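You operate a simulated robot arm through the tools that you are given. There is no shell and no other tool. Be economical: measure what you need, move in short steps, check, and stop when the job is done.

You run a simulated two-armed robot. Do the job below in one go: nothing can be reset, and whatever is moved stays where it is left.

## Task
On the ironing board, fold the grey hand towel in half.

The check looks at the end state, three seconds after you hand in, the way a careful person would. Anything else that was tipped, shoved, dropped, spilled or broken makes it a failure. Flat cloth is picked up by pressing the open fingertips on it (5 to 10 N) and closing them slowly along it; thin cloth reads only 2 to 8 mm in the jaws.

## Robot
Two 6-joint arms with two-finger grippers on one trunk, on a base that drives. Base frame: it is fixed to the floor where the robot stands at the start and does not move with it; the origin is under the middle of the robot, x ahead of it, y to its left, z up; the surface under the hand at the start is at about z = 88. Units: cm, rad, N and s.
The left shoulder is at the start at [3, 17.8, 88.8], the right one opposite. With the tool pointing down near the work surface each hand reaches from about 10 to 84 cm from the robot's upright axis, wherever it stands, measured 20 degrees to its own side. Places, roughly: ironing board [50, -20, 90]. Payload 2.54 kg a hand.
The tool frame of a hand sits at the grasp point between the pads (the TCP): z along the fingers, y along the line on which they close. The tips reach 3 cm beyond it. The gripper opens to 11.6 cm. The gripper's body begins 9.5 cm behind the TCP.
Orientation is that of the tool frame in the base frame, as a unit quaternion [x, y, z, w]. With the fingers straight down and closing along the base's y, the tool's x points along the base's -x, its y along +y and its z along -z.

## Interface
- The arms move only by the tool servo_tool. It takes "left_plan", "right_plan" or both (then of equal length, played together; a hand with none holds still); each is a list of rows, each a list of 3 entries, a list of its own where there are three numbers: the opening, from 0 (shut) to 1 (fully open), then the shift along the tool's x, y, z in units of 20 mm (1.0 is 20 mm), then the turn, a rotation vector about the tool's x, y, z in units of 8 degrees (1.0 is 8 degrees). In form: [[fingers, [x, y, z], [wx, wy, wz]], ...]. A call has 1 to 10 rows; each row shifts and turns the commanded pose from where the row before left it, along the tool's axes as they then stand. A call with a number of a shift or a turn outside -1 to 1 is refused whole. Each row takes 0.2 s and may step no farther than 5 cm and 0.15 rad from the row before; otherwise, or with a gripper value out of range, the whole call is refused. Where a pose cannot be reached the arm comes as near as it can. A force on the tool above 40 N (or 10 N above the force at the start of the call, whichever is more), or a blocked arm, ends the call early, and 0.2 s more pass. The fingers move at their own pace (about 15.3 cm/s each) and stop on an object; they squeeze with about 37 N. The grip force told is the motor's: it shows also when the fingers shut on nothing. Time passes only in rows, and 0.2 s behind the last, so rows that do not move let the fingers close. The reply holds the time, the measured pose of the TCP, the force on the tool along the base axes, the opening and the grip force, in the units named above and with some noise, with the torque about the TCP (base axes, N m) and any sound that the robot's microphone picked up.
- Cameras (640 x 400 px; columns grow to the right, rows downward): "scene" is now at [2.78, -2.4, 159.25]; the picture's right is [-0.29, -0.96, 0.00], its down [-0.83, 0.25, -0.50] and it looks along [0.48, -0.15, -0.86] (base axes); focal length 260 px, centre (320, 200). "left" rides on the left gripper at [6.9, 1.5, -12.2] in its tool frame; the picture's right is [-0.21, 0.98, 0.00], its down [-0.83, -0.18, -0.53] and it looks along [-0.52, -0.11, 0.85] (tool axes); focal length 251 px, centre (320, 200). "right" rides on the right gripper at [6.9, -1.5, -12.2] in its tool frame; the picture's right is [0.21, 0.98, 0.00], its down [-0.83, 0.18, -0.53] and it looks along [-0.52, 0.11, 0.85] (tool axes); focal length 251 px, centre (320, 200). There is no depth. A picture from a camera that has moved, and an enlarged one, comes with that camera's place and axes in the base frame and with its lens. The place of the scene camera against the robot may be out by one fixed shift of up to 1.2 cm in any direction.
- get_image(camera): a new picture of that camera. The clock stands still meanwhile.
- raise_lower(by): slides the trunk up (or, below 0, down) by that many cm; the arms and the scene camera ride with it, the base frame stays. It gives what a move gives, with no picture.
- roll_base(legs): drives the robot by 1 to 6 legs, each [ahead, left, turn to the left] in cm, cm and rad, along the robot's own axes; the way and the turn of a leg run together, so that a leg with both is an arc; at most 150 cm and 3.142 rad a leg. The arms and the cameras ride along, it lands a little off, and it stops where it bumps. It gives what a move gives.
- turn_head(pan, tilt): turns the head with the scene camera to pan (to the left, within 2.496 rad either way) and tilt (down, from -0.506 to 1.204), counted from straight ahead of the robot. It gives what a move gives.
- enlarge(camera, box): a new picture of the part [left, top, right, bottom] of that camera's present view, enlarged. The clock stands still meanwhile.
- job_done(): hands the job in; it is judged then, once.

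Go step by step. Nothing tells you exact positions but the pictures and the camera data: compare them with the known pose of the tool, close in by small moves and look again before you grip or let go. The budget is 120 turns and 92 pictures, counting those below and the enlarged ones. Unless the task says otherwise, let go and move clear before handing in, and close with one line.

The tools are called after "Request:" by a JSON object that holds its "name" and its "arguments". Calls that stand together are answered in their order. servo_tool: Moves the arms, as the interface text tells. Its arguments: {"type":"object","properties":{"left_plan":{"type":"array"},"right_plan":{"type":"array"}},"required":[]} The other tools are called the same way: raise_lower (by) slides the trunk up or down; roll_base (legs) drives the base; turn_head (pan, tilt) turns the head that bears the scene camera; get_image (camera) takes a picture; enlarge (camera, box) takes an enlarged picture of a part of a camera's view; job_done () hands the job in.

At the start:

```text
time: 0.0
left_tcp_pos: [51.89, 3.29, 102.16]
left_tool_rot: [0.0, 1.0, 0.0, 0.0]
left_ft_force: [0.6, 0.4, -0.3]
left_wrist_torque: [-0.01, -0.01, 0.0]
left_finger_gap: 11.59
left_finger_force: 0.0
right_tcp_pos: [38.04, -32.99, 112.4]
right_tool_rot: [0.0, 1.0, 0.0, 0.0]
right_ft_force: [0.6, 0.3, -0.4]
right_wrist_torque: [-0.02, -0.01, -0.02]
right_finger_gap: 11.6
right_finger_force: 0.0
trunk travel left (down, up): [-10.0, 44.0]
robot x, y, heading: [-0.05, 0.12, -0.002]
head pan, tilt: [-0.295, 1.044]
```

scene: 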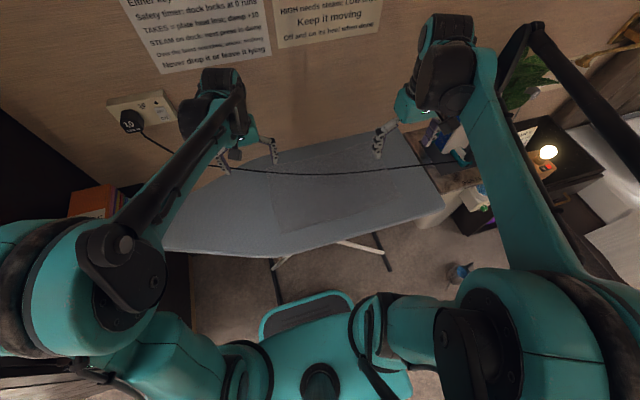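
right: 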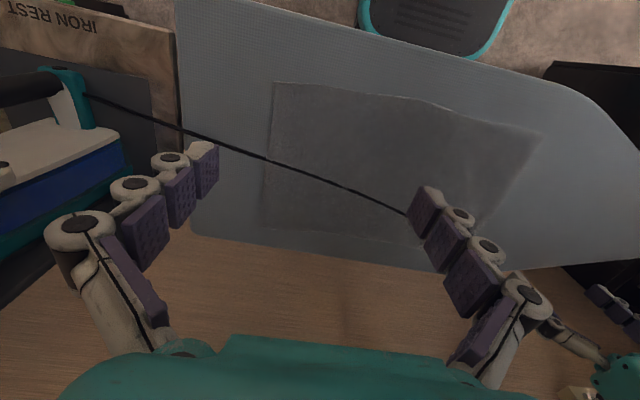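
left: 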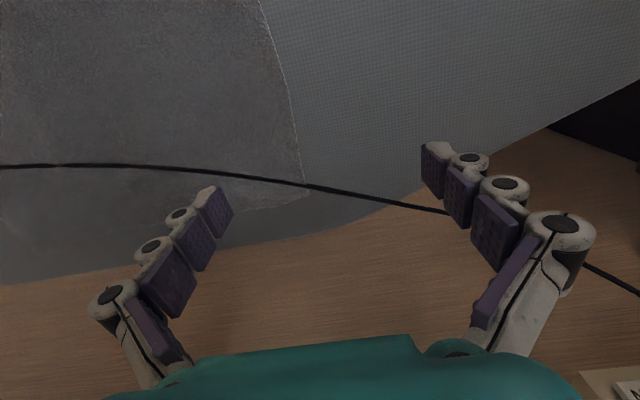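

I see the board with a dark grey towel on it, and the iron's cord crossing over it. I'll look closer to locate the towel's corners and the cord's height.

Request:
{"name": "enlarge", "arguments": {"camera": "scene", "box": [160, 110, 480, 310]}}

Request:
{"name": "enlarge", "arguments": {"camera": "scene", "box": [380, 60, 640, 240]}}

Request:
{"name": "enlarge", "arguments": {"camera": "scene", "box": [100, 0, 400, 170]}}

```text
2.00 times, centred on (320, 210) of scene
camera zoom: at [2.78, -2.4, 159.25], right [-0.29, -0.96, 0.0], down [-0.83, 0.25, -0.5], along [0.48, -0.15, -0.86], focal length 521 px, centre (320, 180)
```

zoom: 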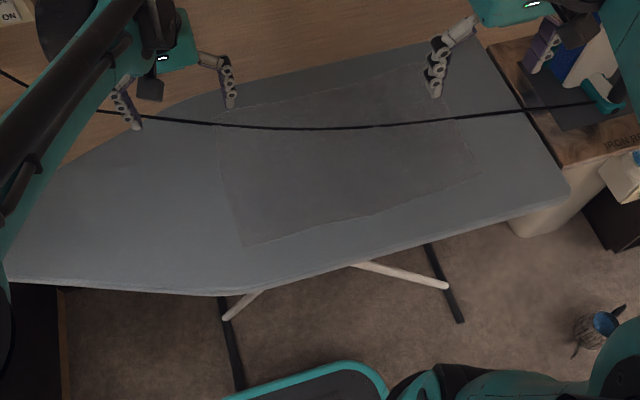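

```text
2.22 times, centred on (510, 150) of scene
camera zoom: at [2.78, -2.4, 159.25], right [-0.29, -0.96, 0.0], down [-0.83, 0.25, -0.5], along [0.48, -0.15, -0.86], focal length 579 px, centre (-102, 311)
```

zoom: 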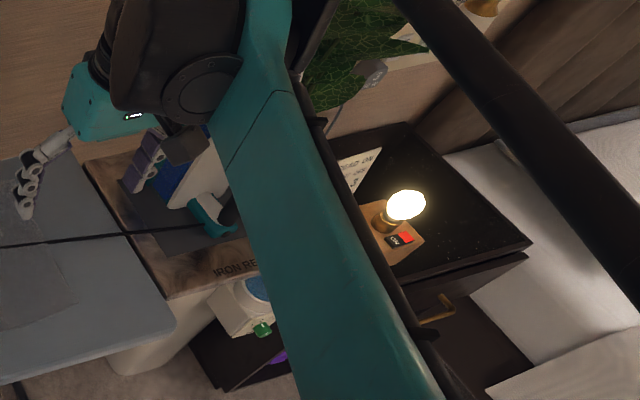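

```text
2.13 times, centred on (250, 85) of scene
camera zoom: at [2.78, -2.4, 159.25], right [-0.29, -0.96, 0.0], down [-0.83, 0.25, -0.5], along [0.48, -0.15, -0.86], focal length 556 px, centre (469, 445)
```

zoom: 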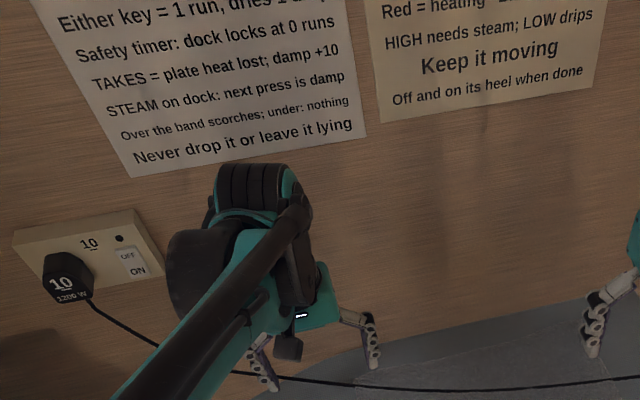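

The towel spans roughly x 35–61, y −39.5–0.5 at z≈88.5, and the cord seems to cross its far half from about (47,−39) to (58,0). I need to know whether the cord rests on it and how much slack it has, so I'll look around.

Request:
{"name": "turn_head", "arguments": {"pan": 0.3, "tilt": 0.75}}

Request:
{"name": "get_image", "arguments": {"camera": "scene"}}

Request:
{"name": "turn_head", "arguments": {"pan": -0.7, "tilt": 0.8}}

Request:
{"name": "get_image", "arguments": {"camera": "scene"}}

```text
time: 1.0
left_tcp_pos: [51.94, 3.42, 102.03]
left_tool_rot: [0.001, 1.0, 0.0, 0.0]
left_ft_force: [0.9, -0.3, 0.9]
left_wrist_torque: [-0.02, 0.05, 0.02]
left_finger_gap: 11.6
left_finger_force: 0.1
right_tcp_pos: [38.13, -32.98, 112.42]
right_tool_rot: [0.0, 1.0, 0.0, 0.001]
right_ft_force: [0.2, -1.1, -1.5]
right_wrist_torque: [0.04, -0.03, 0.02]
right_finger_gap: 11.59
right_finger_force: 0.0
trunk travel left (down, up): [-10.0, 44.0]
robot x, y, heading: [0.16, -0.09, 0.002]
head pan, tilt: [0.3, 0.75]
```

```text
85 pictures are left
camera scene: at [4.3, 1.99, 161.46], right [0.29, -0.96, 0.0], down [-0.65, -0.2, -0.73], along [0.7, 0.22, -0.68], focal length 260 px, centre (320, 200)
```

scene: 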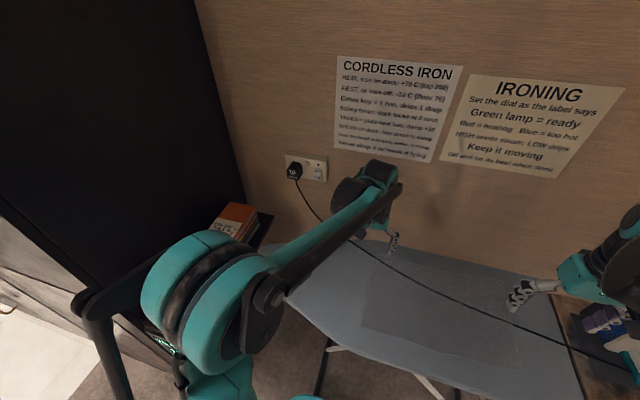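

```text
time: 2.3
left_tcp_pos: [51.99, 3.34, 102.06]
left_tool_rot: [0.0, 1.0, 0.0, 0.0]
left_ft_force: [0.0, -0.2, 0.2]
left_wrist_torque: [0.02, -0.01, -0.04]
left_finger_gap: 11.62
left_finger_force: 0.0
right_tcp_pos: [38.0, -32.92, 112.44]
right_tool_rot: [0.0, 1.0, -0.001, 0.0]
right_ft_force: [0.0, 0.5, 0.1]
right_wrist_torque: [0.0, 0.0, 0.0]
right_finger_gap: 11.62
right_finger_force: 0.0
trunk travel left (down, up): [-10.0, 44.0]
robot x, y, heading: [-0.01, 0.36, 0.002]
head pan, tilt: [-0.7, 0.799]
```

```text
84 pictures are left
camera scene: at [2.56, -5.65, 161.07], right [-0.64, -0.77, 0.0], down [-0.55, 0.46, -0.7], along [0.53, -0.45, -0.72], focal length 260 px, centre (320, 200)
```

scene: 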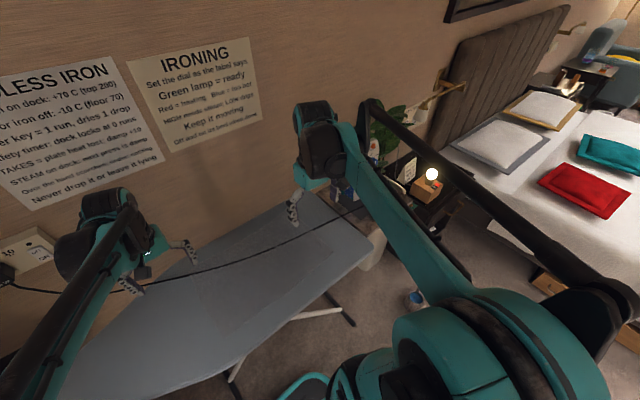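

The cord comes off a wall plug and crosses the board to the iron. I'll bring the left hand back and pitch its camera up for a low side view, to judge the cord's height over the towel.

Request:
{"name": "servo_tool", "arguments": {"left_plan": [[1, [1, 0.8, 0], [0, 0, 0]], [1, [1, 0.8, 0], [0, 0, 0]], [1, [1, 0.8, 0], [0, 0, 0]], [1, [1, 0.8, 0], [0, 0, 0]], [1, [1, 0.8, 0], [0, 0, 0]], [1, [1, 0.8, 0], [0, 0, 0]]]}}

Request:
{"name": "servo_tool", "arguments": {"left_plan": [[1, [0, 0, 0], [0, -1, 0]], [1, [0, 0, 0], [0, -1, 0]], [1, [0, 0, 0], [0, -1, 0]], [1, [0, 0, 0], [0, -1, 0]], [1, [0, 0, 0], [0, -1, 0]], [1, [0, 0, 0], [0, -1, 0]]]}}

Request:
{"name": "get_image", "arguments": {"camera": "left"}}

```text
time: 3.7
left_tcp_pos: [39.88, 12.84, 102.17]
left_tool_rot: [0.0, 1.0, 0.0, 0.0]
left_ft_force: [-0.9, -0.9, 0.1]
left_wrist_torque: [0.02, -0.03, 0.04]
left_finger_gap: 11.59
left_finger_force: 0.0
right_tcp_pos: [38.1, -33.04, 112.36]
right_tool_rot: [0.0, 1.0, 0.0, 0.0]
right_ft_force: [-0.5, 0.0, 0.3]
right_wrist_torque: [0.01, -0.01, 0.02]
right_finger_gap: 11.6
right_finger_force: 0.1
trunk travel left (down, up): [-10.0, 44.0]
robot x, y, heading: [-0.08, 0.21, 0.0]
head pan, tilt: [-0.7, 0.799]
```

```text
time: 5.1
left_tcp_pos: [39.96, 12.86, 102.09]
left_tool_rot: [0.001, 0.913, 0.0, 0.407]
left_ft_force: [-0.2, 0.7, -0.6]
left_wrist_torque: [-0.02, 0.01, -0.01]
left_finger_gap: 11.59
left_finger_force: 0.1
right_tcp_pos: [38.06, -32.79, 112.38]
right_tool_rot: [-0.001, 1.0, 0.0, 0.0]
right_ft_force: [0.0, 0.7, 0.3]
right_wrist_torque: [0.02, -0.05, 0.0]
right_finger_gap: 11.6
right_finger_force: 0.1
trunk travel left (down, up): [-10.0, 44.0]
robot x, y, heading: [0.38, -0.3, 0.003]
head pan, tilt: [-0.7, 0.799]
```

```text
83 pictures are left
camera left: at [26.38, 14.5, 105.15], right [0.14, 0.98, 0.16], down [0.15, -0.18, 0.97], along [0.98, -0.12, -0.18], focal length 251 px, centre (320, 200)
```

left: 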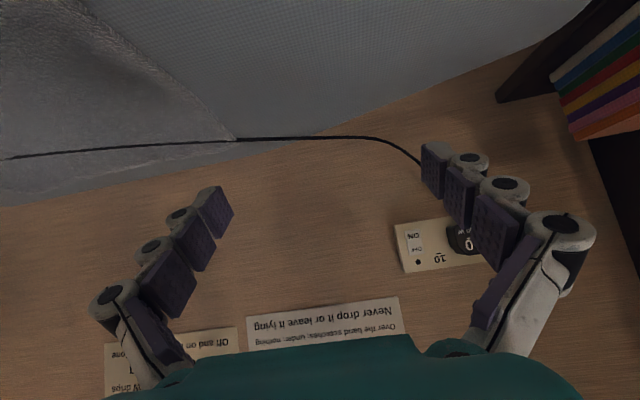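

The cord does lie on the towel's far half, with little slack, so folding in place would trap it. My plan is to grip the near edge at both corners, draw the towel out toward me from under the cord, and fold it between the board's near edge (x≈28) and the cord.

Request:
{"name": "servo_tool", "arguments": {"left_plan": [[1, [0, 0, 0], [0, 1, 0]], [1, [0, 0, 0], [0, 1, 0]], [1, [0, 0, 0], [0, 1, 0]], [1, [0, 0, 0], [0, 1, 0]], [1, [0, 0, 0], [0, 1, 0]], [1, [0, 0, 0], [0, 1, 0]]], "right_plan": [[0.6, [0, -0.2, 0.9], [0, 0, 0]], [0.36, [0, -0.2, 0.9], [0, 0, 0]], [0.36, [0, -0.2, 0.9], [0, 0, 0]], [0.36, [0, -0.2, 0.9], [0, 0, 0]], [0.36, [0, -0.2, 0.9], [0, 0, 0]], [0.36, [0, -0.25, 0.9], [0, 0, 0]]]}}

Request:
{"name": "servo_tool", "arguments": {"left_plan": [[0.36, [0.2, -1, 0], [0, 0, 0]], [0.36, [0.2, -1, 0], [0, 0, 0]], [0.36, [0.2, -1, 0], [0, 0, 0]], [0.36, [0.2, -1, 0], [0, 0, 0]], [0.36, [0.2, -1, 0], [0, 0, 0]], [0.36, [0.2, -1, 0], [0, 0, 0]], [0.36, [0.2, -1, 0.5], [0, 0, 0]], [0.36, [0.2, -1, 0.6], [0, 0, 0]]]}}

Request:
{"name": "get_image", "arguments": {"camera": "left"}}

Request:
{"name": "get_image", "arguments": {"camera": "right"}}

```text
time: 6.5
left_tcp_pos: [40.01, 12.98, 102.01]
left_tool_rot: [0.0, 1.0, 0.0, -0.002]
left_ft_force: [-0.4, 0.8, 0.5]
left_wrist_torque: [-0.01, 0.0, -0.04]
left_finger_gap: 11.6
left_finger_force: 0.0
right_tcp_pos: [38.14, -35.32, 101.5]
right_tool_rot: [0.0, 1.0, 0.0, -0.001]
right_ft_force: [-0.2, 0.3, -0.1]
right_wrist_torque: [0.02, 0.04, 0.01]
right_finger_gap: 4.17
right_finger_force: 0.0
trunk travel left (down, up): [-10.0, 44.0]
robot x, y, heading: [-0.36, 0.15, -0.002]
head pan, tilt: [-0.7, 0.799]
```

```text
time: 8.3
left_tcp_pos: [36.67, -3.05, 99.89]
left_tool_rot: [0.0, 1.0, 0.0, -0.001]
left_ft_force: [-0.3, 0.3, -0.8]
left_wrist_torque: [0.02, 0.01, -0.03]
left_finger_gap: 4.21
left_finger_force: 0.1
right_tcp_pos: [38.12, -35.42, 101.67]
right_tool_rot: [0.0, 1.0, 0.0, 0.0]
right_ft_force: [0.0, 0.1, 0.6]
right_wrist_torque: [-0.02, -0.02, 0.02]
right_finger_gap: 4.2
right_finger_force: 0.1
trunk travel left (down, up): [-10.0, 44.0]
robot x, y, heading: [0.01, -0.24, 0.003]
head pan, tilt: [-0.7, 0.799]
```

```text
82 pictures are left
camera left: at [29.85, -1.55, 112.11], right [0.21, 0.98, 0.0], down [0.83, -0.18, 0.53], along [0.52, -0.11, -0.85], focal length 251 px, centre (320, 200)
```

left: 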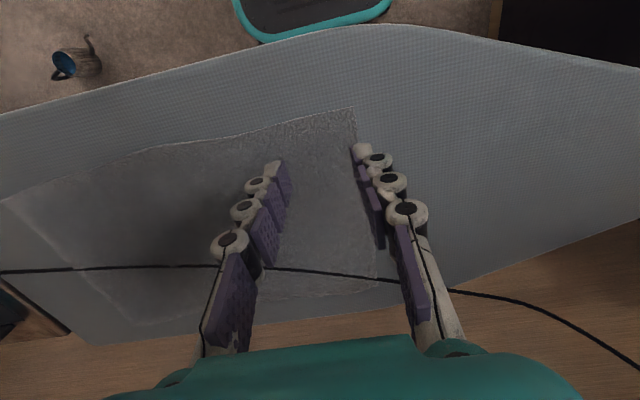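

```text
81 pictures are left
camera right: at [31.2, -36.78, 113.87], right [-0.21, 0.98, 0.0], down [0.83, 0.18, 0.53], along [0.52, 0.11, -0.85], focal length 251 px, centre (320, 200)
```

right: 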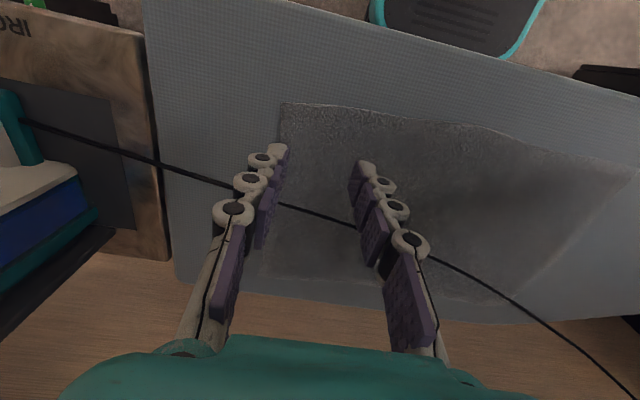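

Both wrist views confirm the corners at about (35.4, 0.5) and (36.8, −39.5), with the board edge at x≈29.2. Now I'll lower both hands to just above the cloth.

Request:
{"name": "servo_tool", "arguments": {"left_plan": [[0.36, [0, -0.1, 0.8], [0, 0, 0]], [0.36, [0, 0, 0.8], [0, 0, 0]], [0.36, [0, 0, 0.8], [0, 0, 0]], [0.36, [0, 0, 0.8], [0, 0, 0]], [0.36, [0, 0, 0.6], [0, 0, 0]]], "right_plan": [[0.36, [0, 0, 1], [0, 0, 0]], [0.36, [0, 0, 1], [0, 0, 0]], [0.36, [0, 0, 1], [0, 0, 0]], [0.36, [0, 0, 1], [0, 0, 0]], [0.36, [0, 0, 0.7], [0, 0, 0]]]}}

Request:
{"name": "servo_tool", "arguments": {"left_plan": [[0.36, [0, 0, 0.12], [0, 0, 0]], [0.36, [0, 0, 0.1], [0, 0, 0]]], "right_plan": [[0.36, [0, 0, 0.12], [0, 0, 0]], [0.36, [0, 0, 0.1], [0, 0, 0]]]}}

```text
time: 9.5
left_tcp_pos: [36.84, -3.25, 92.28]
left_tool_rot: [-0.001, 1.0, 0.0, -0.001]
left_ft_force: [0.7, -0.2, -0.5]
left_wrist_torque: [0.04, -0.01, -0.01]
left_finger_gap: 4.18
left_finger_force: 0.0
right_tcp_pos: [37.97, -35.5, 92.1]
right_tool_rot: [0.0, 1.0, 0.0, 0.0]
right_ft_force: [0.2, -0.7, 0.1]
right_wrist_torque: [-0.04, 0.01, 0.01]
right_finger_gap: 4.17
right_finger_force: 0.0
trunk travel left (down, up): [-10.0, 44.0]
robot x, y, heading: [0.11, 0.39, -0.002]
head pan, tilt: [-0.7, 0.799]
```

```text
time: 10.1
left_tcp_pos: [36.83, -3.24, 91.81]
left_tool_rot: [-0.001, 1.0, 0.0, 0.0]
left_ft_force: [-0.4, 0.1, -0.2]
left_wrist_torque: [0.01, 0.05, 0.01]
left_finger_gap: 4.19
left_finger_force: 0.1
right_tcp_pos: [37.95, -35.5, 91.89]
right_tool_rot: [0.001, 1.0, -0.001, 0.0]
right_ft_force: [0.2, 0.0, -0.6]
right_wrist_torque: [0.02, 0.03, -0.02]
right_finger_gap: 4.18
right_finger_force: 0.1
trunk travel left (down, up): [-10.0, 44.0]
robot x, y, heading: [0.04, 0.1, 0.003]
head pan, tilt: [-0.7, 0.799]
```

No contact yet; I'll keep lowering in small steps until the force shows.

Request:
{"name": "servo_tool", "arguments": {"left_plan": [[0.36, [0, 0, 0.1], [0, 0, 0]]], "right_plan": [[0.36, [0, 0, 0.1], [0, 0, 0]]]}}

Request:
{"name": "servo_tool", "arguments": {"left_plan": [[0.36, [0, 0, 0.1], [0, 0, 0]]], "right_plan": [[0.36, [0, 0, 0.1], [0, 0, 0]]]}}

```text
time: 10.5
left_tcp_pos: [36.86, -3.31, 91.69]
left_tool_rot: [0.0, 1.0, -0.001, 0.0]
left_ft_force: [-0.6, 0.0, 0.5]
left_wrist_torque: [0.01, 0.01, 0.03]
left_finger_gap: 4.16
left_finger_force: 0.0
right_tcp_pos: [38.18, -35.4, 91.58]
right_tool_rot: [-0.001, 1.0, 0.0, 0.0]
right_ft_force: [0.3, -0.1, -0.3]
right_wrist_torque: [0.02, 0.01, -0.03]
right_finger_gap: 4.21
right_finger_force: 0.1
trunk travel left (down, up): [-10.0, 44.0]
robot x, y, heading: [0.1, 0.15, -0.001]
head pan, tilt: [-0.7, 0.799]
```

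```text
time: 10.9
left_tcp_pos: [36.76, -3.24, 91.54]
left_tool_rot: [0.0, 1.0, 0.001, 0.0]
left_ft_force: [-0.8, 0.4, 0.0]
left_wrist_torque: [0.02, 0.0, -0.02]
left_finger_gap: 4.15
left_finger_force: 0.2
right_tcp_pos: [37.92, -35.37, 91.37]
right_tool_rot: [0.0, 1.0, 0.0, 0.001]
right_ft_force: [1.5, 0.4, 1.3]
right_wrist_torque: [-0.02, -0.03, 0.02]
right_finger_gap: 4.21
right_finger_force: 0.1
trunk travel left (down, up): [-10.0, 44.0]
robot x, y, heading: [-0.02, 0.07, -0.001]
head pan, tilt: [-0.7, 0.799]
```

Request:
{"name": "servo_tool", "arguments": {"left_plan": [[0.36, [0, 0, 0.1], [0, 0, 0]]], "right_plan": [[0.36, [0, 0, 0.08], [0, 0, 0]]]}}

Request:
{"name": "servo_tool", "arguments": {"left_plan": [[0.36, [0, 0, 0.08], [0, 0, 0]]], "right_plan": [[0.36, [0, 0, 0.06], [0, 0, 0]]]}}

```text
time: 11.3
left_tcp_pos: [36.76, -3.24, 91.36]
left_tool_rot: [-0.001, 1.0, -0.001, 0.0]
left_ft_force: [-1.9, -1.4, 6.6]
left_wrist_torque: [-0.03, 0.05, 0.01]
left_finger_gap: 4.27
left_finger_force: 0.6
right_tcp_pos: [38.18, -35.44, 91.28]
right_tool_rot: [0.0, 1.0, 0.0, 0.001]
right_ft_force: [3.1, 0.9, 8.4]
right_wrist_torque: [0.03, -0.08, 0.02]
right_finger_gap: 4.25
right_finger_force: 0.4
trunk travel left (down, up): [-10.0, 44.0]
robot x, y, heading: [-0.24, 0.01, 0.001]
head pan, tilt: [-0.7, 0.799]
```

```text
time: 11.7
left_tcp_pos: [36.88, -3.29, 91.18]
left_tool_rot: [0.0, 1.0, 0.0, 0.0]
left_ft_force: [-0.1, 1.6, 28.0]
left_wrist_torque: [0.13, -0.03, 0.05]
left_finger_gap: 4.25
left_finger_force: 8.7
right_tcp_pos: [37.85, -35.43, 91.29]
right_tool_rot: [0.0, 1.0, 0.0, 0.001]
right_ft_force: [4.3, 0.9, 14.7]
right_wrist_torque: [-0.01, -0.07, -0.01]
right_finger_gap: 4.1
right_finger_force: 0.0
trunk travel left (down, up): [-10.0, 44.0]
robot x, y, heading: [-0.21, 0.06, -0.003]
head pan, tilt: [-0.7, 0.799]
```

Contact is firm; I'll ease off to about 8 N and close slowly.

Request:
{"name": "servo_tool", "arguments": {"left_plan": [[0.36, [0, 0, -0.08], [0, 0, 0]], [0.36, [0, 0, 0], [0, 0, 0]]], "right_plan": [[0.36, [0, 0, -0.05], [0, 0, 0]], [0.36, [0, 0, 0], [0, 0, 0]]]}}

Request:
{"name": "servo_tool", "arguments": {"left_plan": [[0.32, [0, 0, 0], [0, 0, 0]], [0.28, [0, 0, 0], [0, 0, 0]], [0.24, [0, 0, 0], [0, 0, 0]], [0.2, [0, 0, 0], [0, 0, 0]], [0.16, [0, 0, 0], [0, 0, 0]], [0.12, [0, 0, 0], [0, 0, 0]], [0.08, [0, 0, 0], [0, 0, 0]], [0.04, [0, 0, 0], [0, 0, 0]], [0, [0, 0, 0], [0, 0, 0]], [0, [0, 0, 0], [0, 0, 0]]], "right_plan": [[0.32, [0, 0, 0], [0, 0, 0]], [0.28, [0, 0, 0], [0, 0, 0]], [0.24, [0, 0, 0], [0, 0, 0]], [0.2, [0, 0, 0], [0, 0, 0]], [0.16, [0, 0, 0], [0, 0, 0]], [0.12, [0, 0, 0], [0, 0, 0]], [0.08, [0, 0, 0], [0, 0, 0]], [0.04, [0, 0, 0], [0, 0, 0]], [0, [0, 0, 0], [0, 0, 0]], [0, [0, 0, 0], [0, 0, 0]]]}}

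Request:
{"name": "get_image", "arguments": {"camera": "left"}}

Request:
{"name": "get_image", "arguments": {"camera": "right"}}

```text
time: 12.3
left_tcp_pos: [36.78, -3.2, 91.32]
left_tool_rot: [0.0, 1.0, 0.0, 0.0]
left_ft_force: [-0.9, -0.1, 5.3]
left_wrist_torque: [-0.02, 0.03, -0.04]
left_finger_gap: 4.23
left_finger_force: 0.1
right_tcp_pos: [37.95, -35.32, 91.23]
right_tool_rot: [0.001, 1.0, 0.0, 0.0]
right_ft_force: [1.0, -0.6, 11.0]
right_wrist_torque: [0.01, -0.04, 0.01]
right_finger_gap: 4.32
right_finger_force: 0.9
trunk travel left (down, up): [-10.0, 44.0]
robot x, y, heading: [0.05, -0.25, -0.002]
head pan, tilt: [-0.7, 0.799]
```

```text
time: 14.5
left_tcp_pos: [36.78, -3.26, 91.33]
left_tool_rot: [-0.001, 1.0, 0.0, 0.0]
left_ft_force: [0.4, -6.0, 2.0]
left_wrist_torque: [-0.21, 0.02, -0.03]
left_finger_gap: 0.34
left_finger_force: 32.6
right_tcp_pos: [37.88, -35.35, 91.2]
right_tool_rot: [-0.001, 1.0, 0.0, 0.0]
right_ft_force: [-1.1, 5.9, 3.9]
right_wrist_torque: [0.18, -0.02, 0.01]
right_finger_gap: 0.44
right_finger_force: 33.8
trunk travel left (down, up): [-10.0, 44.0]
robot x, y, heading: [0.29, -0.12, -0.001]
head pan, tilt: [-0.7, 0.799]
```

```text
80 pictures are left
camera left: at [30.03, -1.73, 103.52], right [0.21, 0.98, 0.0], down [0.83, -0.18, 0.53], along [0.52, -0.12, -0.85], focal length 251 px, centre (320, 200)
```

left: 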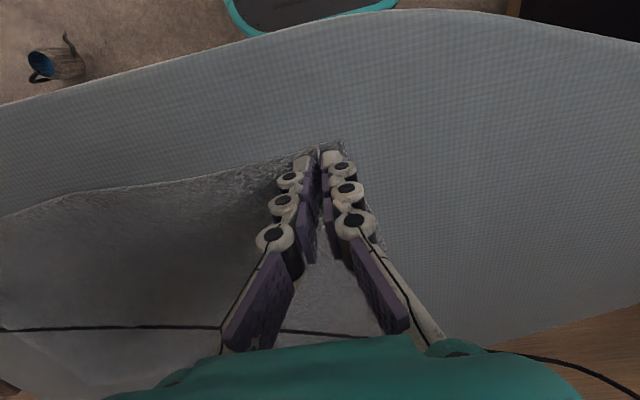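

```text
79 pictures are left
camera right: at [31.12, -36.79, 103.46], right [-0.21, 0.98, 0.0], down [0.83, 0.18, 0.53], along [0.52, 0.11, -0.85], focal length 251 px, centre (320, 200)
```

right: 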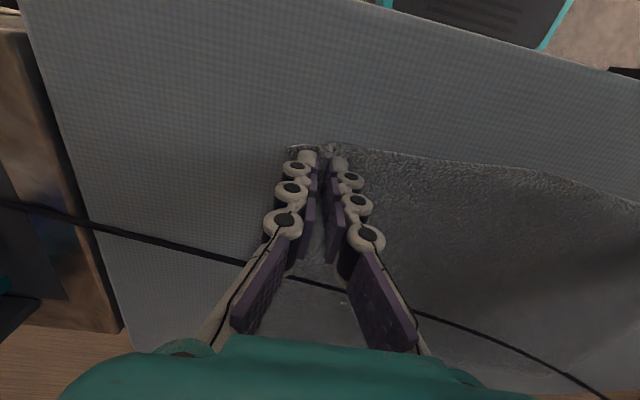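

Both hands have cloth (3–4 mm). I'll lift slightly and draw the towel a few centimetres toward me, then check the cord.

Request:
{"name": "servo_tool", "arguments": {"left_plan": [[0, [0, -0.1, -0.3], [0, 0, 0]], [0, [0, 0, -0.3], [0, 0, 0]], [0, [0.4, 0, 0], [0, 0, 0]], [0, [0.4, 0, 0], [0, 0, 0]], [0, [0.4, 0, 0], [0, 0, 0]], [0, [0.4, 0, 0], [0, 0, 0]], [0, [0.4, 0, 0], [0, 0, 0]]], "right_plan": [[0, [0, 0.1, -0.3], [0, 0, 0]], [0, [0, 0, -0.3], [0, 0, 0]], [0, [0.4, 0, 0], [0, 0, 0]], [0, [0.4, 0, 0], [0, 0, 0]], [0, [0.4, 0, 0], [0, 0, 0]], [0, [0.4, 0, 0], [0, 0, 0]], [0, [0.4, 0, 0], [0, 0, 0]]]}}

Request:
{"name": "turn_head", "arguments": {"pan": -0.4, "tilt": 0.95}}

Request:
{"name": "get_image", "arguments": {"camera": "scene"}}

Request:
{"name": "get_image", "arguments": {"camera": "right"}}

```text
time: 16.1
left_tcp_pos: [32.7, -3.35, 92.38]
left_tool_rot: [0.0, 1.0, 0.0, 0.0]
left_ft_force: [0.0, -5.0, -0.7]
left_wrist_torque: [-0.12, 0.0, -0.04]
left_finger_gap: 0.39
left_finger_force: 34.7
right_tcp_pos: [34.08, -35.12, 92.43]
right_tool_rot: [0.0, 1.0, 0.0, 0.0]
right_ft_force: [-0.2, 4.3, 0.1]
right_wrist_torque: [0.1, -0.03, 0.02]
right_finger_gap: 0.45
right_finger_force: 33.1
trunk travel left (down, up): [-10.0, 44.0]
robot x, y, heading: [0.08, 0.34, -0.001]
head pan, tilt: [-0.7, 0.799]
```

```text
time: 16.9
left_tcp_pos: [32.8, -3.41, 92.39]
left_tool_rot: [-0.001, 1.0, 0.0, 0.0]
left_ft_force: [0.9, -4.2, 2.2]
left_wrist_torque: [-0.09, -0.01, -0.02]
left_finger_gap: 0.26
left_finger_force: 32.4
right_tcp_pos: [34.1, -35.09, 92.47]
right_tool_rot: [0.0, 1.0, 0.001, 0.0]
right_ft_force: [0.1, 4.4, 0.4]
right_wrist_torque: [0.13, -0.02, 0.0]
right_finger_gap: 0.44
right_finger_force: 33.3
trunk travel left (down, up): [-10.0, 44.0]
robot x, y, heading: [0.13, 0.28, 0.004]
head pan, tilt: [-0.4, 0.949]
```

```text
78 pictures are left
camera scene: at [3.07, -3.3, 159.91], right [-0.39, -0.92, 0.0], down [-0.75, 0.32, -0.58], along [0.54, -0.23, -0.81], focal length 260 px, centre (320, 200)
```

scene: 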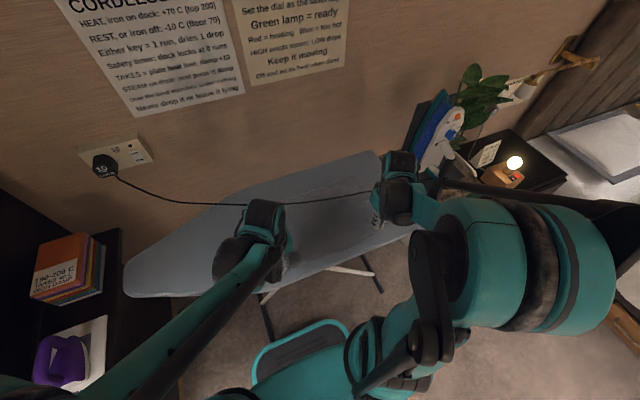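

```text
77 pictures are left
camera right: at [27.21, -36.56, 104.65], right [-0.21, 0.98, 0.0], down [0.83, 0.18, 0.53], along [0.52, 0.11, -0.85], focal length 251 px, centre (320, 200)
```

right: 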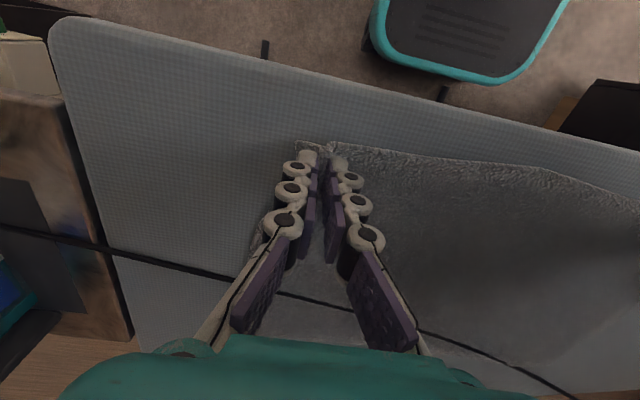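

The towel slides out smoothly and the cord has barely moved (~1 cm). I'll continue the pull.

Request:
{"name": "servo_tool", "arguments": {"left_plan": [[0, [0.4, -0.03, 0], [0, 0, 0]], [0, [0.4, -0.03, 0], [0, 0, 0]], [0, [0.4, 0, 0], [0, 0, 0]], [0, [0.4, 0, 0], [0, 0, 0]], [0, [0.4, 0, 0], [0, 0, 0]], [0, [0.4, 0, 0], [0, 0, 0]], [0, [0.4, 0, 0], [0, 0, 0]]], "right_plan": [[0, [0.4, 0.03, 0], [0, 0, 0]], [0, [0.4, 0.03, 0], [0, 0, 0]], [0, [0.4, 0, 0], [0, 0, 0]], [0, [0.4, 0, 0], [0, 0, 0]], [0, [0.4, 0, 0], [0, 0, 0]], [0, [0.4, 0, 0], [0, 0, 0]], [0, [0.4, 0, 0], [0, 0, 0]]]}}

Request:
{"name": "enlarge", "arguments": {"camera": "scene", "box": [120, 120, 440, 320]}}

Request:
{"name": "get_image", "arguments": {"camera": "right"}}

Request:
{"name": "get_image", "arguments": {"camera": "left"}}

```text
time: 18.5
left_tcp_pos: [27.29, -3.58, 92.48]
left_tool_rot: [0.001, 1.0, 0.0, -0.001]
left_ft_force: [0.1, -3.5, -0.8]
left_wrist_torque: [-0.09, -0.03, -0.05]
left_finger_gap: 0.37
left_finger_force: 31.3
right_tcp_pos: [28.33, -35.07, 92.5]
right_tool_rot: [-0.001, 1.0, 0.0, 0.001]
right_ft_force: [0.0, 2.5, 1.1]
right_wrist_torque: [0.11, 0.02, 0.03]
right_finger_gap: 0.43
right_finger_force: 33.0
trunk travel left (down, up): [-10.0, 44.0]
robot x, y, heading: [0.17, -0.11, 0.002]
head pan, tilt: [-0.4, 0.949]
```

```text
2.00 times, centred on (280, 220) of scene
camera zoom: at [3.01, -3.26, 159.91], right [-0.39, -0.92, 0.0], down [-0.75, 0.32, -0.58], along [0.54, -0.23, -0.81], focal length 521 px, centre (400, 160)
```

zoom: 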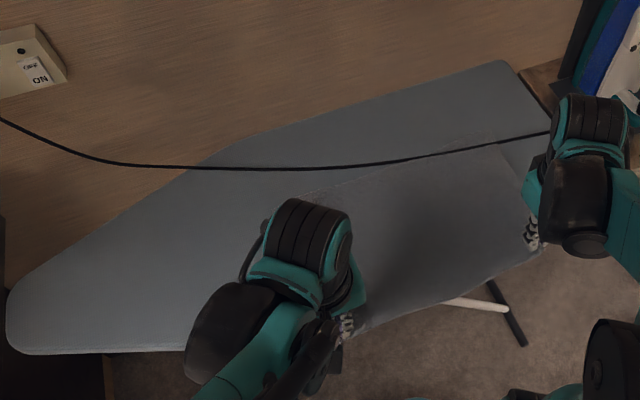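

```text
75 pictures are left
camera right: at [21.49, -36.53, 104.75], right [-0.21, 0.98, 0.0], down [0.83, 0.18, 0.53], along [0.52, 0.11, -0.85], focal length 251 px, centre (320, 200)
```

right: 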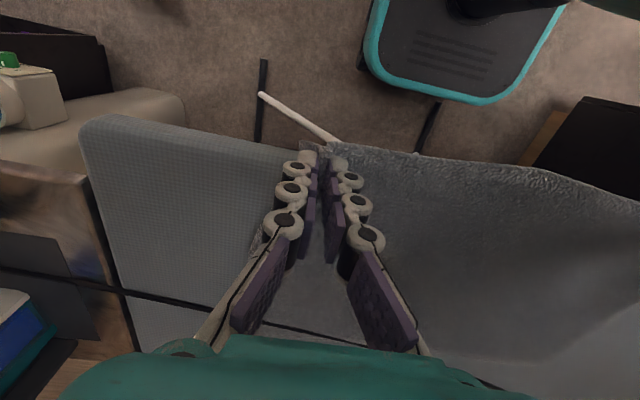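

```text
74 pictures are left
camera left: at [20.35, -2.03, 104.77], right [0.21, 0.98, 0.0], down [0.83, -0.18, 0.53], along [0.52, -0.11, -0.85], focal length 251 px, centre (320, 200)
```

left: 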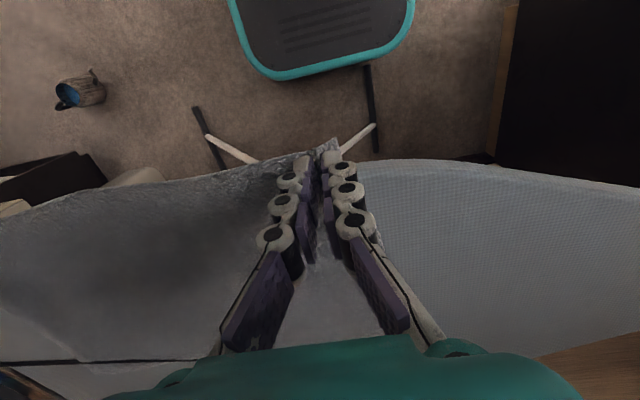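

The left half is already clear of the cord; only the right corner is still under it. I'll pull another 6.6 cm.

Request:
{"name": "servo_tool", "arguments": {"left_plan": [[0, [0.41, 0, 0], [0, 0, 0]], [0, [0.41, 0, 0], [0, 0, 0]], [0, [0.41, 0, 0], [0, 0, 0]], [0, [0.41, 0, 0], [0, 0, 0]], [0, [0.41, 0, 0], [0, 0, 0]], [0, [0.41, 0, 0], [0, 0, 0]], [0, [0.41, 0, 0], [0, 0, 0]], [0, [0.41, 0, 0], [0, 0, 0]]], "right_plan": [[0, [0.41, 0, 0], [0, 0, 0]], [0, [0.41, 0, 0], [0, 0, 0]], [0, [0.41, 0, 0], [0, 0, 0]], [0, [0.41, 0, 0], [0, 0, 0]], [0, [0.41, 0, 0], [0, 0, 0]], [0, [0.41, 0, 0], [0, 0, 0]], [0, [0.41, 0, 0], [0, 0, 0]], [0, [0.41, 0, 0], [0, 0, 0]]]}}

Request:
{"name": "enlarge", "arguments": {"camera": "scene", "box": [120, 120, 440, 320]}}

Request:
{"name": "get_image", "arguments": {"camera": "right"}}

```text
time: 20.3
left_tcp_pos: [20.6, -3.7, 92.56]
left_tool_rot: [0.0, 1.0, 0.0, 0.0]
left_ft_force: [0.4, -2.8, -1.1]
left_wrist_torque: [-0.12, -0.04, 0.0]
left_finger_gap: 0.35
left_finger_force: 33.0
right_tcp_pos: [21.93, -35.08, 92.3]
right_tool_rot: [0.0, 1.0, 0.0, 0.0]
right_ft_force: [0.4, 2.9, 0.5]
right_wrist_torque: [0.05, -0.02, 0.02]
right_finger_gap: 0.43
right_finger_force: 33.3
trunk travel left (down, up): [-10.0, 44.0]
robot x, y, heading: [-0.13, 0.07, 0.005]
head pan, tilt: [-0.4, 0.949]
```

```text
2.00 times, centred on (280, 220) of scene
camera zoom: at [3.04, -3.26, 159.91], right [-0.39, -0.92, 0.0], down [-0.75, 0.32, -0.58], along [0.54, -0.23, -0.81], focal length 521 px, centre (400, 160)
```

zoom: 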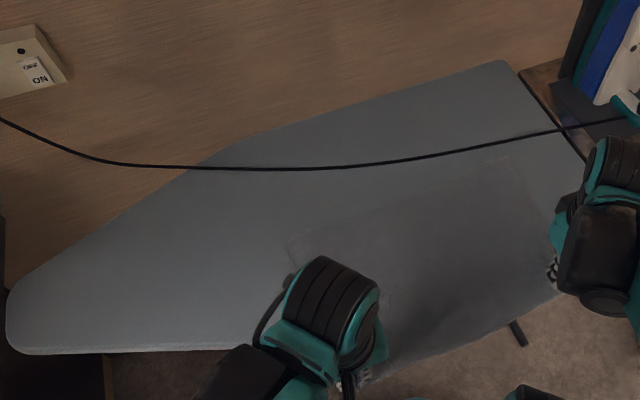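

```text
72 pictures are left
camera right: at [15.07, -36.52, 104.65], right [-0.21, 0.98, 0.0], down [0.83, 0.18, 0.53], along [0.52, 0.11, -0.85], focal length 251 px, centre (320, 200)
```

right: 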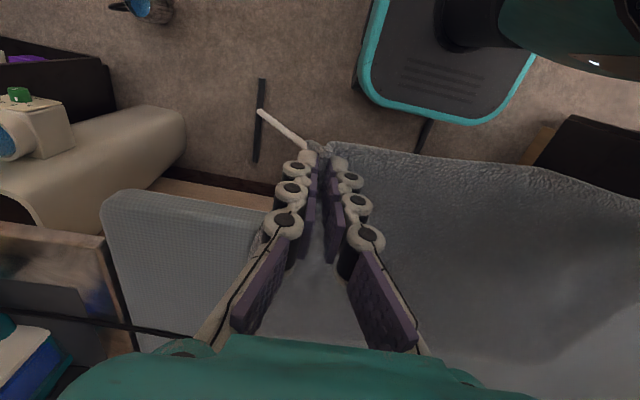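

The towel is completely out from under the cord, with its far edge at x≈43–44.5 and the cord undisturbed at x≥47.5. Next, I'll swing the held edge up in an arc over the midline (x≈32).

Request:
{"name": "servo_tool", "arguments": {"left_plan": [[0, [-0.3, 0, -1], [0, 0, 0]], [0, [-0.5, 0, -0.9], [0, 0, 0]], [0, [-0.65, 0, -0.85], [0, 0, 0]], [0, [-0.8, 0, -0.7], [0, 0, 0]], [0, [-0.9, 0, -0.5], [0, 0, 0]], [0, [-1, 0, -0.3], [0, 0, 0]], [0, [-1, 0, -0.05], [0, 0, 0]]], "right_plan": [[0, [-0.3, 0, -1], [0, 0, 0]], [0, [-0.5, 0, -0.9], [0, 0, 0]], [0, [-0.65, 0, -0.85], [0, 0, 0]], [0, [-0.8, 0, -0.7], [0, 0, 0]], [0, [-0.9, 0, -0.5], [0, 0, 0]], [0, [-1, 0, -0.3], [0, 0, 0]], [0, [-1, 0, -0.05], [0, 0, 0]]]}}

Request:
{"name": "get_image", "arguments": {"camera": "scene"}}

Request:
{"name": "get_image", "arguments": {"camera": "right"}}

Request:
{"name": "get_image", "arguments": {"camera": "left"}}

```text
time: 21.9
left_tcp_pos: [31.01, -3.61, 100.93]
left_tool_rot: [0.0, 1.0, 0.0, 0.0]
left_ft_force: [1.0, -3.8, 0.8]
left_wrist_torque: [-0.17, 0.05, 0.01]
left_finger_gap: 0.32
left_finger_force: 32.6
right_tcp_pos: [32.27, -35.16, 100.89]
right_tool_rot: [0.0, 1.0, 0.0, 0.0]
right_ft_force: [0.0, 3.7, 0.1]
right_wrist_torque: [0.12, 0.07, 0.04]
right_finger_gap: 0.45
right_finger_force: 32.7
trunk travel left (down, up): [-10.0, 44.0]
robot x, y, heading: [0.07, -0.05, -0.0]
head pan, tilt: [-0.4, 0.949]
```

```text
71 pictures are left
camera scene: at [3.21, -3.33, 159.91], right [-0.39, -0.92, 0.0], down [-0.75, 0.32, -0.58], along [0.54, -0.23, -0.81], focal length 260 px, centre (320, 200)
```

scene: 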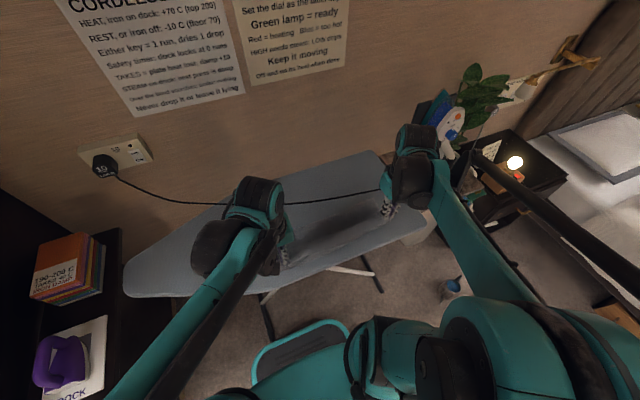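

```text
70 pictures are left
camera right: at [25.36, -36.62, 113.22], right [-0.21, 0.98, 0.0], down [0.83, 0.18, 0.53], along [0.52, 0.11, -0.85], focal length 251 px, centre (320, 200)
```

right: 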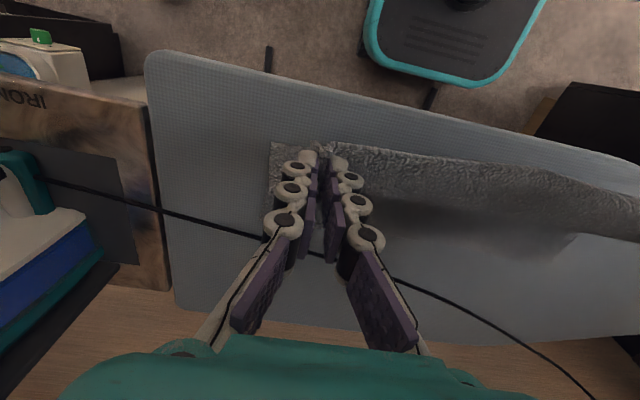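

```text
69 pictures are left
camera left: at [24.24, -2.02, 113.11], right [0.21, 0.98, 0.0], down [0.83, -0.18, 0.53], along [0.52, -0.11, -0.85], focal length 251 px, centre (320, 200)
```

left: 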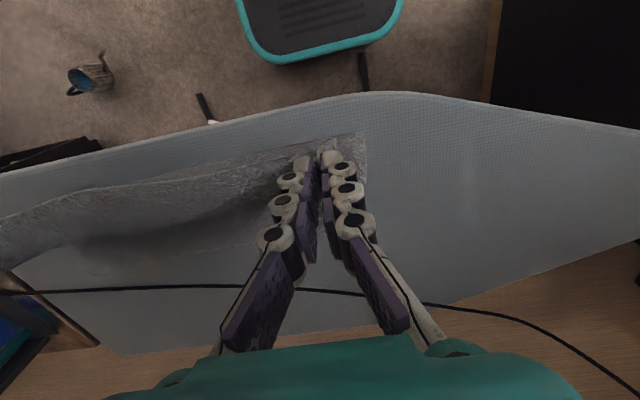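

The edge is up over the midline. I'll check the lower layer's far edge before laying it down.

Request:
{"name": "enlarge", "arguments": {"camera": "scene", "box": [230, 150, 440, 281]}}

Request:
{"name": "enlarge", "arguments": {"camera": "left", "box": [0, 120, 400, 370]}}

```text
3.05 times, centred on (335, 216) of scene
camera zoom: at [3.21, -3.33, 159.91], right [-0.39, -0.92, 0.0], down [-0.75, 0.32, -0.58], along [0.54, -0.23, -0.81], focal length 794 px, centre (274, 153)
```

zoom: 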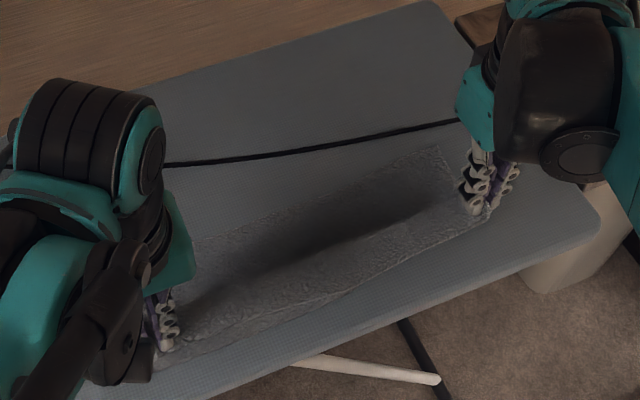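

```text
1.60 times, centred on (200, 245) of left
camera zoom: at [24.24, -2.02, 113.11], right [0.21, 0.98, 0.0], down [0.83, -0.18, 0.53], along [0.52, -0.11, -0.85], focal length 402 px, centre (512, 128)
```

zoom: 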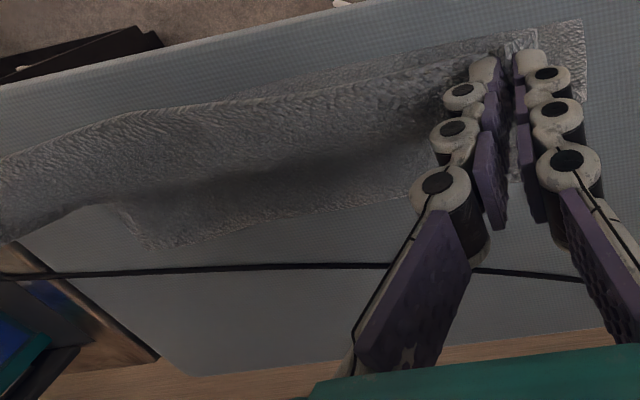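

Lower layer's far edge is unmoved at x≈43.5–44.7. Laying the held edge down onto it now.

Request:
{"name": "servo_tool", "arguments": {"left_plan": [[0, [-1, 0, 0.15], [0, 0, 0]], [0, [-1, 0, 0.35], [0, 0, 0]], [0, [-0.9, 0, 0.55], [0, 0, 0]], [0, [-0.8, 0, 0.7], [0, 0, 0]], [0, [-0.7, 0, 0.85], [0, 0, 0]], [0, [-0.5, 0, 0.9], [0, 0, 0]], [0, [-0.4, 0, 0.7], [0, 0, 0]]], "right_plan": [[0, [-1, 0, 0.15], [0, 0, 0]], [0, [-1, 0, 0.35], [0, 0, 0]], [0, [-0.9, 0, 0.55], [0, 0, 0]], [0, [-0.8, 0, 0.7], [0, 0, 0]], [0, [-0.7, 0, 0.85], [0, 0, 0]], [0, [-0.5, 0, 0.9], [0, 0, 0]], [0, [-0.45, 0, 0.7], [0, 0, 0]]]}}

Request:
{"name": "enlarge", "arguments": {"camera": "scene", "box": [230, 150, 440, 281]}}

Request:
{"name": "get_image", "arguments": {"camera": "left"}}

Request:
{"name": "get_image", "arguments": {"camera": "right"}}

```text
time: 23.5
left_tcp_pos: [41.67, -3.71, 92.54]
left_tool_rot: [0.0, 1.0, 0.001, 0.001]
left_ft_force: [0.3, -3.1, -1.1]
left_wrist_torque: [-0.12, 0.03, 0.01]
left_finger_gap: 0.32
left_finger_force: 32.3
right_tcp_pos: [42.96, -35.13, 92.42]
right_tool_rot: [0.0, 1.0, -0.001, -0.001]
right_ft_force: [0.2, 3.0, -0.1]
right_wrist_torque: [0.1, 0.03, 0.0]
right_finger_gap: 0.42
right_finger_force: 33.0
trunk travel left (down, up): [-10.0, 44.0]
robot x, y, heading: [-0.07, 0.11, -0.002]
head pan, tilt: [-0.4, 0.949]
```

```text
3.05 times, centred on (335, 216) of scene
camera zoom: at [3.19, -3.31, 159.91], right [-0.39, -0.92, 0.0], down [-0.75, 0.32, -0.58], along [0.54, -0.23, -0.81], focal length 794 px, centre (274, 153)
```

zoom: 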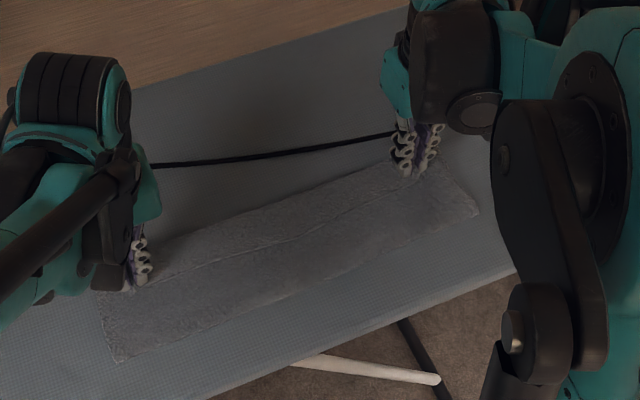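

```text
65 pictures are left
camera left: at [34.97, -2.09, 104.78], right [0.21, 0.98, 0.0], down [0.83, -0.18, 0.53], along [0.52, -0.11, -0.85], focal length 251 px, centre (320, 200)
```

left: 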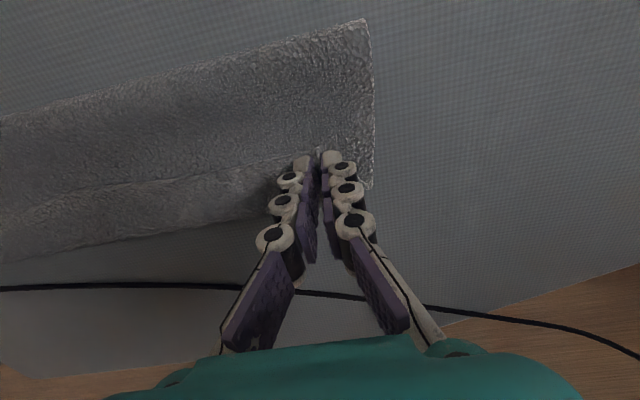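

```text
64 pictures are left
camera right: at [36.06, -36.58, 104.72], right [-0.21, 0.98, 0.0], down [0.83, 0.18, 0.53], along [0.52, 0.11, -0.85], focal length 251 px, centre (320, 200)
```

right: 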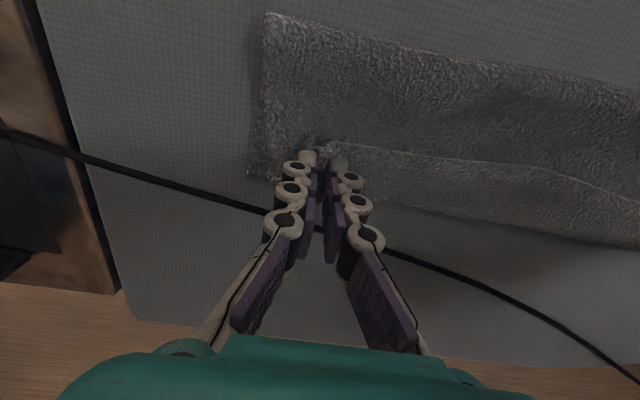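

The fold is nearly laid, but the gripped hem is doubled back by about 2.5 cm because the fingers stay vertical. I'll tip both hands (fingers pointing toward me) so the hem turns up and can fall outward.

Request:
{"name": "servo_tool", "arguments": {"left_plan": [[0, [0, 0, -0.3], [0, 1, 0]], [0, [0, 0, 0], [0, 1, 0]], [0, [0, 0, 0], [0, 1, 0]], [0, [0, 0, 0], [0, 1, 0]], [0, [0, 0, 0], [0, 1, 0]], [0, [0, 0, 0], [0, 1, 0]]], "right_plan": [[0, [0, 0, -0.3], [0, 1, 0]], [0, [0, 0, 0], [0, 1, 0]], [0, [0, 0, 0], [0, 1, 0]], [0, [0, 0, 0], [0, 1, 0]], [0, [0, 0, 0], [0, 1, 0]], [0, [0, 0, 0], [0, 1, 0]]]}}

Request:
{"name": "enlarge", "arguments": {"camera": "scene", "box": [230, 150, 440, 281]}}

Request:
{"name": "get_image", "arguments": {"camera": "right"}}

```text
time: 24.9
left_tcp_pos: [41.46, -3.63, 93.25]
left_tool_rot: [-0.001, 0.971, -0.002, -0.239]
left_ft_force: [-1.0, -3.9, 0.4]
left_wrist_torque: [-0.17, -0.02, 0.07]
left_finger_gap: 0.31
left_finger_force: 32.3
left hand out of reach, approached as far as the arm can: row 4, 5, 6
right_tcp_pos: [42.69, -35.39, 93.26]
right_tool_rot: [0.0, 0.973, -0.003, -0.232]
right_ft_force: [-0.9, 4.6, 0.0]
right_wrist_torque: [0.12, 0.0, -0.05]
right_finger_gap: 0.44
right_finger_force: 33.3
right hand out of reach, approached as far as the arm can: row 4, 5, 6
trunk travel left (down, up): [-10.0, 44.0]
robot x, y, heading: [0.17, 0.04, -0.003]
head pan, tilt: [-0.4, 0.949]
```

```text
3.05 times, centred on (335, 216) of scene
camera zoom: at [3.04, -3.28, 159.91], right [-0.39, -0.92, 0.0], down [-0.75, 0.32, -0.58], along [0.54, -0.23, -0.81], focal length 794 px, centre (274, 153)
```

zoom: 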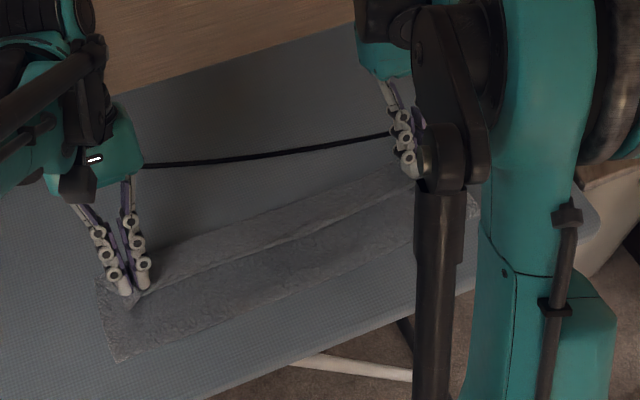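

```text
62 pictures are left
camera right: at [42.08, -36.72, 107.28], right [-0.19, 0.98, 0.09], down [0.98, 0.18, 0.1], along [0.08, 0.11, -0.99], focal length 251 px, centre (320, 200)
```

right: 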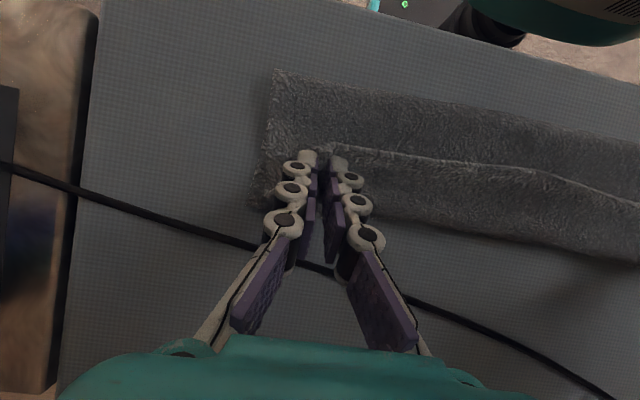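

From overhead I can see the layers: the hem is doubled back ~5 cm in the middle and the fold line was dragged to x≈35. I'll retrace: bring the hands upright and back up so the lower layer settles flat again.

Request:
{"name": "servo_tool", "arguments": {"left_plan": [[0, [0, 0, -0.2], [0, -1, 0]], [0, [0, 0, -0.2], [0, -1, 0]], [0, [0, 0, -0.2], [0, -1, 0]]], "right_plan": [[0, [0, 0, -0.2], [0, -1, 0]], [0, [0, 0, -0.2], [0, -1, 0]], [0, [0, 0, -0.2], [0, -1, 0]]]}}

```text
time: 25.7
left_tcp_pos: [41.81, -3.67, 94.57]
left_tool_rot: [0.0, 1.0, -0.001, -0.03]
left_ft_force: [0.8, -5.0, 0.8]
left_wrist_torque: [-0.2, -0.03, -0.01]
left_finger_gap: 0.35
left_finger_force: 32.5
right_tcp_pos: [43.1, -35.33, 94.47]
right_tool_rot: [-0.001, 1.0, -0.003, -0.023]
right_ft_force: [-0.1, 4.9, 0.2]
right_wrist_torque: [0.14, -0.01, -0.03]
right_finger_gap: 0.43
right_finger_force: 33.7
trunk travel left (down, up): [-10.0, 44.0]
robot x, y, heading: [0.08, 0.01, 0.004]
head pan, tilt: [-0.4, 0.949]
```

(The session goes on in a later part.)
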